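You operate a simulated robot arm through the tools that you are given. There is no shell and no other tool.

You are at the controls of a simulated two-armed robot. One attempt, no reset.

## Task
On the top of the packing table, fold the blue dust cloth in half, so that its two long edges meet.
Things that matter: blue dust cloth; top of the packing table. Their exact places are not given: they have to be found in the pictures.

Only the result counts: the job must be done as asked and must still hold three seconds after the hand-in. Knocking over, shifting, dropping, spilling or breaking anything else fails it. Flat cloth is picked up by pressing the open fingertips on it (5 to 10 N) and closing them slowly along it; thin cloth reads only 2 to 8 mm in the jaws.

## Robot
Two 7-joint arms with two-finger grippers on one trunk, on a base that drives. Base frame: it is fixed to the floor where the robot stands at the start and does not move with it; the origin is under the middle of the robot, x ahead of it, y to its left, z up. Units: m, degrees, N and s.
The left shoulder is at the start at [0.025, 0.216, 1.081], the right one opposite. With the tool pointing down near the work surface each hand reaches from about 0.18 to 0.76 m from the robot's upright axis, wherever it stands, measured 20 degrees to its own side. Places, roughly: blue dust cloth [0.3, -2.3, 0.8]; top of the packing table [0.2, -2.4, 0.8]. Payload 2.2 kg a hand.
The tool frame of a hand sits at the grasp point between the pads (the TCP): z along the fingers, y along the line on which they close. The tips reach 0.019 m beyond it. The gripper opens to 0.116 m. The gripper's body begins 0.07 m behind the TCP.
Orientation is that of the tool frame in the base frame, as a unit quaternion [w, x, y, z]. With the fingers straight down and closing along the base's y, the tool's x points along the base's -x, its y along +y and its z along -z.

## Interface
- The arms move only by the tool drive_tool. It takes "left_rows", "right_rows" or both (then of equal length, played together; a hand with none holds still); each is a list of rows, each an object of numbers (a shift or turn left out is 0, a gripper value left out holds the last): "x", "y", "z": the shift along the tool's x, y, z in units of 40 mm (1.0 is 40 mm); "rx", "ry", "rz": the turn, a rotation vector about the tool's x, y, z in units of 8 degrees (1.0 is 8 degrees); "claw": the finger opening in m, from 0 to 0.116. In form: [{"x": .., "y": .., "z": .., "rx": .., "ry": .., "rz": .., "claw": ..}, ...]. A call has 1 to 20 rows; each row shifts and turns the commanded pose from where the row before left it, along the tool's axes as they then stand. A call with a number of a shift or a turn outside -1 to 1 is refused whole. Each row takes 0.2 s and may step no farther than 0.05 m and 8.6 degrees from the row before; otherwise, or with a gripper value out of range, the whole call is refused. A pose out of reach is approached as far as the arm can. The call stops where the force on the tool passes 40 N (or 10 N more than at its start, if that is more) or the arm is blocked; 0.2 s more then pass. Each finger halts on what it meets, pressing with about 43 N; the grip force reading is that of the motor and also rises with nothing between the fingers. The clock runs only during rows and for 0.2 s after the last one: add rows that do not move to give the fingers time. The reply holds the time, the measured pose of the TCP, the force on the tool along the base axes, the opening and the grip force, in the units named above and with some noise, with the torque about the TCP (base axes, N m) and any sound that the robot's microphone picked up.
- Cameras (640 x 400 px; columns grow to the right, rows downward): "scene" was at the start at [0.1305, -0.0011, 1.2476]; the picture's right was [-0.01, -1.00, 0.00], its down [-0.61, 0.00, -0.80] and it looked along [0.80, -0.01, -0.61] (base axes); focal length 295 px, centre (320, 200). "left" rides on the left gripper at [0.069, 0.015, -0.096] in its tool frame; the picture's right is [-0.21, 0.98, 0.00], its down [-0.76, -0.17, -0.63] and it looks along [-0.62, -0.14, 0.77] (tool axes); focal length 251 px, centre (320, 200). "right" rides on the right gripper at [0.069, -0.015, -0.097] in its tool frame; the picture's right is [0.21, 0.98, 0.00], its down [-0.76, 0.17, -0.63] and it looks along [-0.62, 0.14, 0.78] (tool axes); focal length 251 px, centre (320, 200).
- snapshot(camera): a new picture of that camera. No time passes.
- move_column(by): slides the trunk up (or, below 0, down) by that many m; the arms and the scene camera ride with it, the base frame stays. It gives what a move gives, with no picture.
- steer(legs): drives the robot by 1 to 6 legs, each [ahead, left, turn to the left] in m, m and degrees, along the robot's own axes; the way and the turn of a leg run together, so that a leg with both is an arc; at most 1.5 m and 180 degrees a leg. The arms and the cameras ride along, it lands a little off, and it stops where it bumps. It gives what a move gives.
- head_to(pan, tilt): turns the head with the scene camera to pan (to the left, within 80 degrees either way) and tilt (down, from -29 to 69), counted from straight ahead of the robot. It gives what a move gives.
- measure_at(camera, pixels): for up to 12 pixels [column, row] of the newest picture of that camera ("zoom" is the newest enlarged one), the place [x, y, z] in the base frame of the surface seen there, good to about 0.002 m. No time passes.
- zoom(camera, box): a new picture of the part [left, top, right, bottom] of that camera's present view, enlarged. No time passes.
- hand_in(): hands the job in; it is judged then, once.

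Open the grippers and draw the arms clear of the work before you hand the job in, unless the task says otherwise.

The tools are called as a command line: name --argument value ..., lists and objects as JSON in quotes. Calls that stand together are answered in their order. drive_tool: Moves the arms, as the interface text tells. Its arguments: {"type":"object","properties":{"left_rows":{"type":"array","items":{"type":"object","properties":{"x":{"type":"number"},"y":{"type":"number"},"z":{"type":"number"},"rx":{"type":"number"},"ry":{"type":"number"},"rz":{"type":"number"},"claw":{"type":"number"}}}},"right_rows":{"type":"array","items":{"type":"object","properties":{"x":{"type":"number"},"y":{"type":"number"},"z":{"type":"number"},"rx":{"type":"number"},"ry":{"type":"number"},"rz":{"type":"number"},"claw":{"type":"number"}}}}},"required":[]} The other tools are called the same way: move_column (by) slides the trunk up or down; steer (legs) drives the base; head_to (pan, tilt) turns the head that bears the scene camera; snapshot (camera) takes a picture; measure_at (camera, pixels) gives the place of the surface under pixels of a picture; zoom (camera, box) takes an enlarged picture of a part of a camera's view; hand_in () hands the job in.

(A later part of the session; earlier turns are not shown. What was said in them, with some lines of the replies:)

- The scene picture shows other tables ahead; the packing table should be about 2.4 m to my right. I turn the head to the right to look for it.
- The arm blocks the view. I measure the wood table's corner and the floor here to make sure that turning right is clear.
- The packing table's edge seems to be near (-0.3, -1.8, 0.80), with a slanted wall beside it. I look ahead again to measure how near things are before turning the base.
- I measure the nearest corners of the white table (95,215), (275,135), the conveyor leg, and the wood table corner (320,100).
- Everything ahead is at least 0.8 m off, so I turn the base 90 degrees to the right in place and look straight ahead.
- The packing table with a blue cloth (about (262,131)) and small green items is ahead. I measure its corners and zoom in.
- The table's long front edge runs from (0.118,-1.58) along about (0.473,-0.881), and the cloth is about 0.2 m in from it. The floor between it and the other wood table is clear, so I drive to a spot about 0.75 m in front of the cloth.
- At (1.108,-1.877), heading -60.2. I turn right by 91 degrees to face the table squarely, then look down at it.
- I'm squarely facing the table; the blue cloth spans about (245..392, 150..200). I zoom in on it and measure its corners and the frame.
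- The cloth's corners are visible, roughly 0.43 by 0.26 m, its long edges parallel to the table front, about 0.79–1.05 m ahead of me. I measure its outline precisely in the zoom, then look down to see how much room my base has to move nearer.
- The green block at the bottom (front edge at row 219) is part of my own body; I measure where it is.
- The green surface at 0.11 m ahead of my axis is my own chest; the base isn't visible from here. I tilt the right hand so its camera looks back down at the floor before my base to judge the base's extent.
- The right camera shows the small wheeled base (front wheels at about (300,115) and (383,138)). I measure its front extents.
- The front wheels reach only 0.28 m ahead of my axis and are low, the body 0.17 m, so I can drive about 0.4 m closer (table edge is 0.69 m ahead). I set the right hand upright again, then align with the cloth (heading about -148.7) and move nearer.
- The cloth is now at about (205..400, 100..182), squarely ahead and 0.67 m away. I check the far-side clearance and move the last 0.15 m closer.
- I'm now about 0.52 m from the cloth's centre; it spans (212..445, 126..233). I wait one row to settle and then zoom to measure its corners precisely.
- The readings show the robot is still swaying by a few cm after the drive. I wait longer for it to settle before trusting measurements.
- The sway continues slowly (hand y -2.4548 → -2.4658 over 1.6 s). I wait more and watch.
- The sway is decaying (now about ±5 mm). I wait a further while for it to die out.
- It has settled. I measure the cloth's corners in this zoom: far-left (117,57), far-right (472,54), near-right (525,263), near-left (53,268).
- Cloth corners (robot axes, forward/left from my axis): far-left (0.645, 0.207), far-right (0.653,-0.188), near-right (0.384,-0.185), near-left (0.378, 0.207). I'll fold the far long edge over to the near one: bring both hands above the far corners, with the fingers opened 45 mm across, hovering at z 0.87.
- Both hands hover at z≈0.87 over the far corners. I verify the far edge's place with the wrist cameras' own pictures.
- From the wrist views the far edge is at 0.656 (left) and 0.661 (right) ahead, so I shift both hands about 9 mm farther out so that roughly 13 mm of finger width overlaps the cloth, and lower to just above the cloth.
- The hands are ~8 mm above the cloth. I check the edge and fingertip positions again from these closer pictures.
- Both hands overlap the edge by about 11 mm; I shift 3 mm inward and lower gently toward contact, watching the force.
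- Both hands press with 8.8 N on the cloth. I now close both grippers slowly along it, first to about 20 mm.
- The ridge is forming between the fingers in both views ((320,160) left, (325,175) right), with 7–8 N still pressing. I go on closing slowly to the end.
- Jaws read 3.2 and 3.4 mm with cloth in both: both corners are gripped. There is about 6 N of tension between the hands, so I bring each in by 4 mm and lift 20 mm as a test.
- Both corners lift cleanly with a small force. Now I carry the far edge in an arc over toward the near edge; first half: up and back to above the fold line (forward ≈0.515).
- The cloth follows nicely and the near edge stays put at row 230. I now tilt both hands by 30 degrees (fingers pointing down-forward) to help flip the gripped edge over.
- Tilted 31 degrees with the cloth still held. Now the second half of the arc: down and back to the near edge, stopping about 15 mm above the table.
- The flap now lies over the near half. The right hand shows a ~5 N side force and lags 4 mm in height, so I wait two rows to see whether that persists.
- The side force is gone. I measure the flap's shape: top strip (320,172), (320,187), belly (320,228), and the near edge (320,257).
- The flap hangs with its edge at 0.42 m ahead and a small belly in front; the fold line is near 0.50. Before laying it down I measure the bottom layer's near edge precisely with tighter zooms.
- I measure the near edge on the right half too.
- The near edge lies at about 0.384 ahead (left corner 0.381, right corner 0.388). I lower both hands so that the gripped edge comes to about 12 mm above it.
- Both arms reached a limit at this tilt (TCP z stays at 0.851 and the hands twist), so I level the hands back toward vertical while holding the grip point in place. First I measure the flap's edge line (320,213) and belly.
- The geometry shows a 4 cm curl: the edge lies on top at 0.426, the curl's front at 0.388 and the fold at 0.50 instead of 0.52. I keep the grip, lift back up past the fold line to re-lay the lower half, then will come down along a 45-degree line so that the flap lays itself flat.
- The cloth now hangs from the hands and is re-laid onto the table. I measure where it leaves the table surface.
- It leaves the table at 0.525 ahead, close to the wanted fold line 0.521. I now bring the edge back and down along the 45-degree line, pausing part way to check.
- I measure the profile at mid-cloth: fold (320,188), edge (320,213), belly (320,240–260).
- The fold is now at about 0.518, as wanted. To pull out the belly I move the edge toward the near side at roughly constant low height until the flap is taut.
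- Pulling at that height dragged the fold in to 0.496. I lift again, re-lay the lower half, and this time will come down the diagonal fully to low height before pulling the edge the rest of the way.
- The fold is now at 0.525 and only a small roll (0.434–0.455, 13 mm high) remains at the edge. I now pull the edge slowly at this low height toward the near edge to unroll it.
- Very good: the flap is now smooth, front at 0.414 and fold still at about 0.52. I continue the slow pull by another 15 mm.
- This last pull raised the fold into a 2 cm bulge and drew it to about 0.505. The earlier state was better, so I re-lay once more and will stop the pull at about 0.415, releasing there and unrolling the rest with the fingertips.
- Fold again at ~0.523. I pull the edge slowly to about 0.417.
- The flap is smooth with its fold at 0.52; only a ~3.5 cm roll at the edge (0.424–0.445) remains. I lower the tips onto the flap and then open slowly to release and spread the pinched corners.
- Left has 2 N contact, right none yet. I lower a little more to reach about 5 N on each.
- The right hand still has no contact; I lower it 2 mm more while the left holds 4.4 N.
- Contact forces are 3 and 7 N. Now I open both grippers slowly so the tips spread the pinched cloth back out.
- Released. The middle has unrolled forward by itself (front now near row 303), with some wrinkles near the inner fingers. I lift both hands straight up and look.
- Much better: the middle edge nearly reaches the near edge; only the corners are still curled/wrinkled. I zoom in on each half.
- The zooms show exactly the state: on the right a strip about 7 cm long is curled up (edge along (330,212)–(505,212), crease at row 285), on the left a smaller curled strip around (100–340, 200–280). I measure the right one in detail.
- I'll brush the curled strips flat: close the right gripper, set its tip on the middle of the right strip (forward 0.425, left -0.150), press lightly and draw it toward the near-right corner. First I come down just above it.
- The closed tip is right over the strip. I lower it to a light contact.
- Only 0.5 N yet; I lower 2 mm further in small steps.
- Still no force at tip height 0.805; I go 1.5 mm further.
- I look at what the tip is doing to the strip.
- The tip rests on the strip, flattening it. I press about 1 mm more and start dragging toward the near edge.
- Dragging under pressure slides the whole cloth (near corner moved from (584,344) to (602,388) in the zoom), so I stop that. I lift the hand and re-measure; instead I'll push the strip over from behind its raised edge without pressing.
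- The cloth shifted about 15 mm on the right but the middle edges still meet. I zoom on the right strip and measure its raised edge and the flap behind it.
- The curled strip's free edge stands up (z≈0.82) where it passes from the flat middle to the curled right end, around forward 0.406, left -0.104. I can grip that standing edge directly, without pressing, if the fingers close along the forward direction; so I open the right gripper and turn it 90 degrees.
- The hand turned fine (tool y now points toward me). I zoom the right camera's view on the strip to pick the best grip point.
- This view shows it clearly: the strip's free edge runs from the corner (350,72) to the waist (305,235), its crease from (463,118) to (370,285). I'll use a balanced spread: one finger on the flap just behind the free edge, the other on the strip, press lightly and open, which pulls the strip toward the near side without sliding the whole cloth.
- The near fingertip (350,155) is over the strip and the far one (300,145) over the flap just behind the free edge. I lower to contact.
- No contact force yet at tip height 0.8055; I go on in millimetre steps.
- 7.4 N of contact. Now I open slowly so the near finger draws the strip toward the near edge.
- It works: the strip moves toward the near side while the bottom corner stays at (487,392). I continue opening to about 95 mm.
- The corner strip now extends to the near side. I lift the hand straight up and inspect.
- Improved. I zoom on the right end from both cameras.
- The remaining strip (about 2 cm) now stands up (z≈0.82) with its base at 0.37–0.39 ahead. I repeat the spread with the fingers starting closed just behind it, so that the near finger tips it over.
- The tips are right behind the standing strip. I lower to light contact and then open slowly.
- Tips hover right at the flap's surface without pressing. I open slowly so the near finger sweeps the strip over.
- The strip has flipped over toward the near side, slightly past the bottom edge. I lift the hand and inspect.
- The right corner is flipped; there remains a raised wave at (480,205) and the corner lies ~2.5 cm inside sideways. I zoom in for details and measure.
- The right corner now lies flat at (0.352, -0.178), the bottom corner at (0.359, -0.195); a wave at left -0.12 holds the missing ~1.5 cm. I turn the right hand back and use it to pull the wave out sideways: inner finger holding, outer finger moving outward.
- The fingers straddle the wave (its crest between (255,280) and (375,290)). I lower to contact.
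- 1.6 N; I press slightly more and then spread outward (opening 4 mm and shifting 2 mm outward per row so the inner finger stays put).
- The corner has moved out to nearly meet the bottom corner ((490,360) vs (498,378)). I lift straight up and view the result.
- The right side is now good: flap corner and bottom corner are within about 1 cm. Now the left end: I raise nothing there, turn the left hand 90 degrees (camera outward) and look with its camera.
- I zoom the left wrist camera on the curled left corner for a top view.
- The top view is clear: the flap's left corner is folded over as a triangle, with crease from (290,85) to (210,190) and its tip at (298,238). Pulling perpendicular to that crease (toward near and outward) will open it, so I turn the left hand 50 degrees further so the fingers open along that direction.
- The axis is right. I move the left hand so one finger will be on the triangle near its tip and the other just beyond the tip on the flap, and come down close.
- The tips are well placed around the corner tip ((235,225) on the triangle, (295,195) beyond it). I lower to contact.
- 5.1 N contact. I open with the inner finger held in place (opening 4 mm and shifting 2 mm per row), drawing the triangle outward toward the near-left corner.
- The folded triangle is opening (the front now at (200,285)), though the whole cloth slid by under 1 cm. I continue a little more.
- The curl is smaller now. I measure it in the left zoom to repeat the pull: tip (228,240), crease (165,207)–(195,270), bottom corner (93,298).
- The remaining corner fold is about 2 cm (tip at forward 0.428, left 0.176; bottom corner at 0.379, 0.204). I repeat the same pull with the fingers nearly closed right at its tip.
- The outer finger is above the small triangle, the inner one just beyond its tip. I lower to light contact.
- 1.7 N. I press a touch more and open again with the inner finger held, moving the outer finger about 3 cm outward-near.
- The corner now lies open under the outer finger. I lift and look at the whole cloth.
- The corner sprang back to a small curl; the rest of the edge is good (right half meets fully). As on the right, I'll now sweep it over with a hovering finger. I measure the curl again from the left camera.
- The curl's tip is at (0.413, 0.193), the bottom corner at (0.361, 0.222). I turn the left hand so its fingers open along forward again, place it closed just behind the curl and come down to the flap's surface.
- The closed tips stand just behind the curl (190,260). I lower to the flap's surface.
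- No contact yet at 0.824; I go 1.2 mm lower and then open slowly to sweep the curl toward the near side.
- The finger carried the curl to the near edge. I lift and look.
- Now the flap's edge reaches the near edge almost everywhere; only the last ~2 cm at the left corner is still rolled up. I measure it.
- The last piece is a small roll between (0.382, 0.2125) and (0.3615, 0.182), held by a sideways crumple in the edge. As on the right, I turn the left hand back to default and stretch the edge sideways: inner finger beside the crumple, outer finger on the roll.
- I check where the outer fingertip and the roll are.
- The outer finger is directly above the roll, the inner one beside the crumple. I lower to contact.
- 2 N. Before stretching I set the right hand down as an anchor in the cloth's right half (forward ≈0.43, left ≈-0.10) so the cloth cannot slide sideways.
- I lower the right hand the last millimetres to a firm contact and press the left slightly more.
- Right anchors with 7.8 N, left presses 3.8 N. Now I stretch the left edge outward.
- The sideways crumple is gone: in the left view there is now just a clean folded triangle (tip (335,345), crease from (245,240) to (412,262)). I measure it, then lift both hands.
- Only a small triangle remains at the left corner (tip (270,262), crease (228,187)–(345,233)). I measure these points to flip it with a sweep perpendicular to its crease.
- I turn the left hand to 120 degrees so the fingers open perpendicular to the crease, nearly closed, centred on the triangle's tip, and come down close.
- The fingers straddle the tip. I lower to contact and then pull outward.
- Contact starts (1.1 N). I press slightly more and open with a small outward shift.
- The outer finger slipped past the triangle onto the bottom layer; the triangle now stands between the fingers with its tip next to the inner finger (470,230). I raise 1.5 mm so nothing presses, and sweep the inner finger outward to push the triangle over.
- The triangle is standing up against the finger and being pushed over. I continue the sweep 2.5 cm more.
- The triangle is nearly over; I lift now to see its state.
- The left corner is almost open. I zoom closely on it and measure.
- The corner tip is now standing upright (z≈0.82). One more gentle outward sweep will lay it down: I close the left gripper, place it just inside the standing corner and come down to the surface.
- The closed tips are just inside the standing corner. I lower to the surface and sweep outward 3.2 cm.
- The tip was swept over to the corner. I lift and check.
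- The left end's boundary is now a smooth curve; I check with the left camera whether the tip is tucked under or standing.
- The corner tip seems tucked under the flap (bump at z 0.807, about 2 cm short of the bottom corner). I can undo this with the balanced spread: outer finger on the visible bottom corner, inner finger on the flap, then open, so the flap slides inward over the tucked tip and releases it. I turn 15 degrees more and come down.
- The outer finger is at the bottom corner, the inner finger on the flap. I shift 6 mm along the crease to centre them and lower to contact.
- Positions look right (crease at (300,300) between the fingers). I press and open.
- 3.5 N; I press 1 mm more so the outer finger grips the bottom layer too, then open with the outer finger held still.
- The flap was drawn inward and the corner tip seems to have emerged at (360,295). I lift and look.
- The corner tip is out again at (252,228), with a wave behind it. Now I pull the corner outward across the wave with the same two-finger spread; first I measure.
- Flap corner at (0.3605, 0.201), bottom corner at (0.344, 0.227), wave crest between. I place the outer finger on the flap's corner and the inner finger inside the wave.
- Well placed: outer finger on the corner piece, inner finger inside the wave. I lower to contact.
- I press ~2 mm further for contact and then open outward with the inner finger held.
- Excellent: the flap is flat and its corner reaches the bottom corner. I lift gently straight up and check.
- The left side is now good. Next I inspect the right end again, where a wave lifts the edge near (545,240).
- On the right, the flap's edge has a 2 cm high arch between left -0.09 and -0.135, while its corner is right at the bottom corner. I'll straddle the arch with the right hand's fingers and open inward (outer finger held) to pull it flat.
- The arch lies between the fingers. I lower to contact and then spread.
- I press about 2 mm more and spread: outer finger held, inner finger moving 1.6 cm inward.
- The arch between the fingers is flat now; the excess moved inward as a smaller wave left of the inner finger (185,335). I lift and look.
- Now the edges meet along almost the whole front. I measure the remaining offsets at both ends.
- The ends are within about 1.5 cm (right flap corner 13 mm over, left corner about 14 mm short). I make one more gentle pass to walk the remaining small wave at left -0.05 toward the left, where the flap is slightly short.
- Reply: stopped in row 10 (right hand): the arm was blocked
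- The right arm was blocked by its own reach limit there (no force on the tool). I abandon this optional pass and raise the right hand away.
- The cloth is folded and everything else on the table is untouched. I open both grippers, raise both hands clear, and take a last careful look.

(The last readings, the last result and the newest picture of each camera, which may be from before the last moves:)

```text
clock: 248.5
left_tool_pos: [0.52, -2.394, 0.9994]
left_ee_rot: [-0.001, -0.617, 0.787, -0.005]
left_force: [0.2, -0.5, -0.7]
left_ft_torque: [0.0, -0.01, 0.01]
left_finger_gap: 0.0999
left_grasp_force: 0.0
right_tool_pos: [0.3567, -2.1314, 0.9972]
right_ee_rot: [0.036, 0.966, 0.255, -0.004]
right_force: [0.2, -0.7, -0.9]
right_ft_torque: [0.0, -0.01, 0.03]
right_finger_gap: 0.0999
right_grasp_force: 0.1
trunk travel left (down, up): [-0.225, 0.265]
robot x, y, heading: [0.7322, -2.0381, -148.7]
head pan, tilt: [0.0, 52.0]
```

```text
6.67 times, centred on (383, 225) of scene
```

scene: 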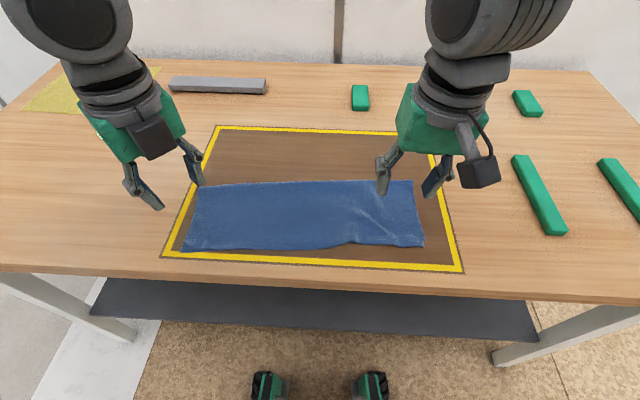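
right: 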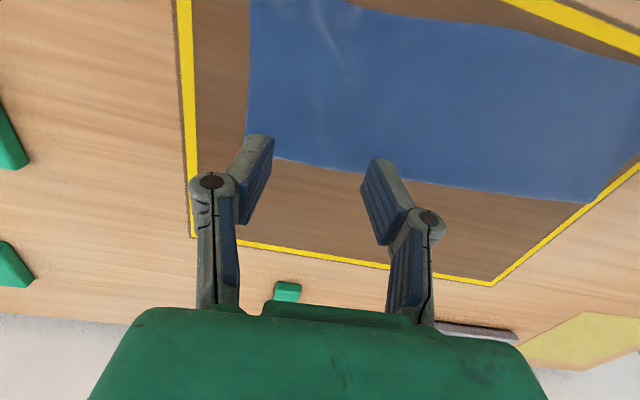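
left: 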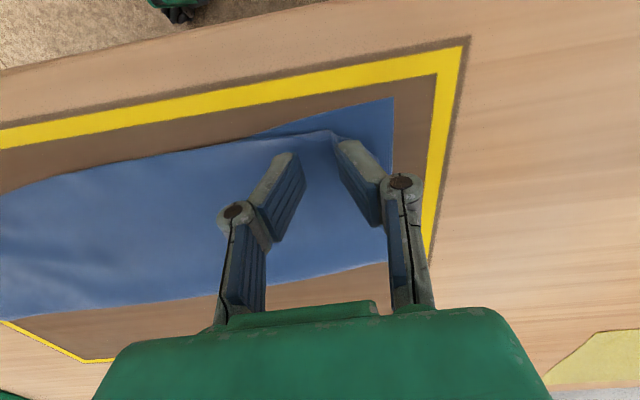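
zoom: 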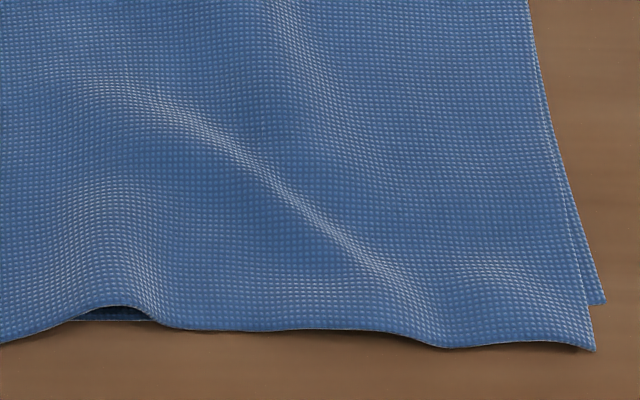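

The fold is neat: both long edges lie together along the front, corners within about 1–2 cm. I back the robot 0.4 m straight away from the table so the arms are clear of the work.

steer --legs '[[-0.4, 0, 0]]'

drive_tool --left_rows '[{}, {}, {}, {}, {}, {}, {}, {}, {}, {}]'

head_to --pan 0 --tilt 38

snapshot --camera "scene"

zoom --camera "scene" --box '[200, 110, 440, 260]'

```text
clock: 251.0
left_tool_pos: [0.8679, -2.1807, 0.9976]
left_ee_rot: [-0.001, -0.619, 0.786, -0.005]
left_force: [-0.4, 0.1, 0.7]
left_ft_torque: [0.01, -0.01, -0.02]
left_finger_gap: 0.0998
left_grasp_force: 0.0
right_tool_pos: [0.7027, -1.9196, 0.9966]
right_ee_rot: [0.035, 0.966, 0.257, -0.004]
right_force: [0.3, 1.0, -0.6]
right_ft_torque: [0.0, 0.03, 0.0]
right_finger_gap: 0.1002
right_grasp_force: 0.1
trunk travel left (down, up): [-0.225, 0.265]
robot x, y, heading: [1.0799, -1.8277, -148.4]
head pan, tilt: [0.0, 52.0]
```

```text
clock: 253.2
left_tool_pos: [0.8706, -2.1812, 0.9979]
left_ee_rot: [-0.002, -0.618, 0.786, -0.004]
left_force: [0.0, -0.2, -0.6]
left_ft_torque: [-0.02, 0.01, 0.02]
left_finger_gap: 0.1001
left_grasp_force: 0.1
right_tool_pos: [0.7047, -1.9188, 0.9972]
right_ee_rot: [0.035, 0.966, 0.257, -0.004]
right_force: [-0.4, 0.4, -0.5]
right_ft_torque: [0.04, 0.02, 0.04]
right_finger_gap: 0.0999
right_grasp_force: 0.1
trunk travel left (down, up): [-0.225, 0.265]
robot x, y, heading: [1.0779, -1.8253, -148.4]
head pan, tilt: [0.0, 52.0]
```

```text
clock: 253.9
left_tool_pos: [0.8692, -2.1802, 0.9974]
left_ee_rot: [-0.002, -0.618, 0.786, -0.004]
left_force: [0.2, -0.2, 0.0]
left_ft_torque: [-0.03, 0.01, 0.0]
left_finger_gap: 0.0998
left_grasp_force: 0.1
right_tool_pos: [0.7052, -1.9197, 0.9971]
right_ee_rot: [0.036, 0.966, 0.257, -0.004]
right_force: [-0.1, -0.3, -0.1]
right_ft_torque: [-0.01, -0.01, 0.04]
right_finger_gap: 0.1001
right_grasp_force: 0.1
trunk travel left (down, up): [-0.225, 0.265]
robot x, y, heading: [1.0794, -1.825, -148.3]
head pan, tilt: [0.0, 38.0]
```

```text
taken
```

scene: 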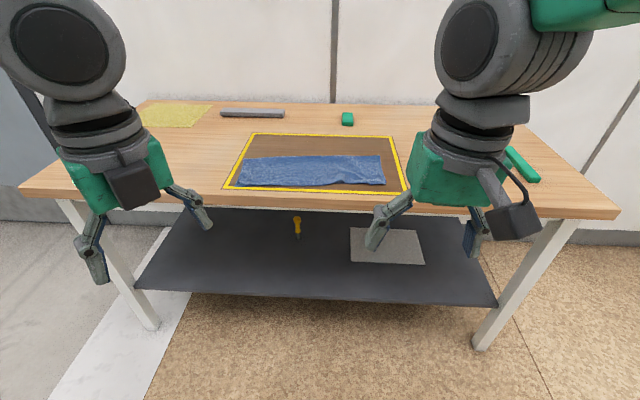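

```text
2.67 times, centred on (320, 185) of scene
```

zoom: 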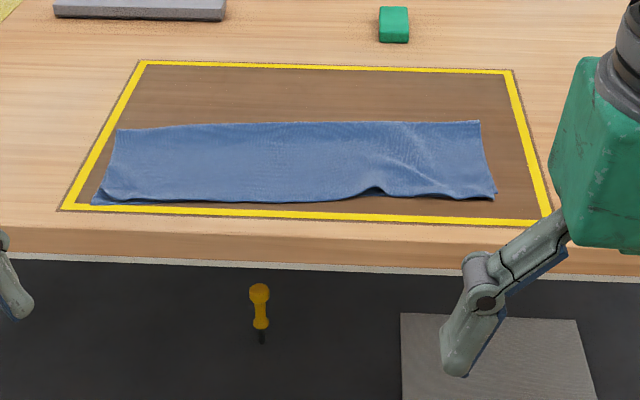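

The arms are clear, the grippers are open, and nothing else on the table has moved. The cloth lies folded in half lengthwise, with its two long edges together at the front, apart from a small wave in the top edge around (375,190) in the zoom. I hand the job in.

hand_in

```text
The job is handed in.
```

I folded the blue dust cloth in half lengthwise on the packing table, so its two long edges lie together along the front. It was handed in that way, but the reply only confirmed receipt, so I don't know whether it passed.

- **Corner fit:** By measurement just before the last adjustments, the right corner of the top layer sticks out about 13 mm past the one below. The left corner is rounded, possibly tucked slightly under, and stops about 15 mm short.
- **Remaining wrinkles:** There is a small raised wave (about 1 cm high) in the top edge right of the middle, and the fold itself bulges slightly. I tried to smooth the wave out once more, but the right arm reached its limit and I stopped.
- **Position:** The cloth slid 1–2 cm toward the front while I worked. Its front-left corner now touches the inner edge of the yellow frame, but it is fully on the table.
- **Other objects:** The green blocks, grey bar and yellow cloth look unmoved in the pictures. The grippers are open and the robot is backed 0.4 m away from the table.
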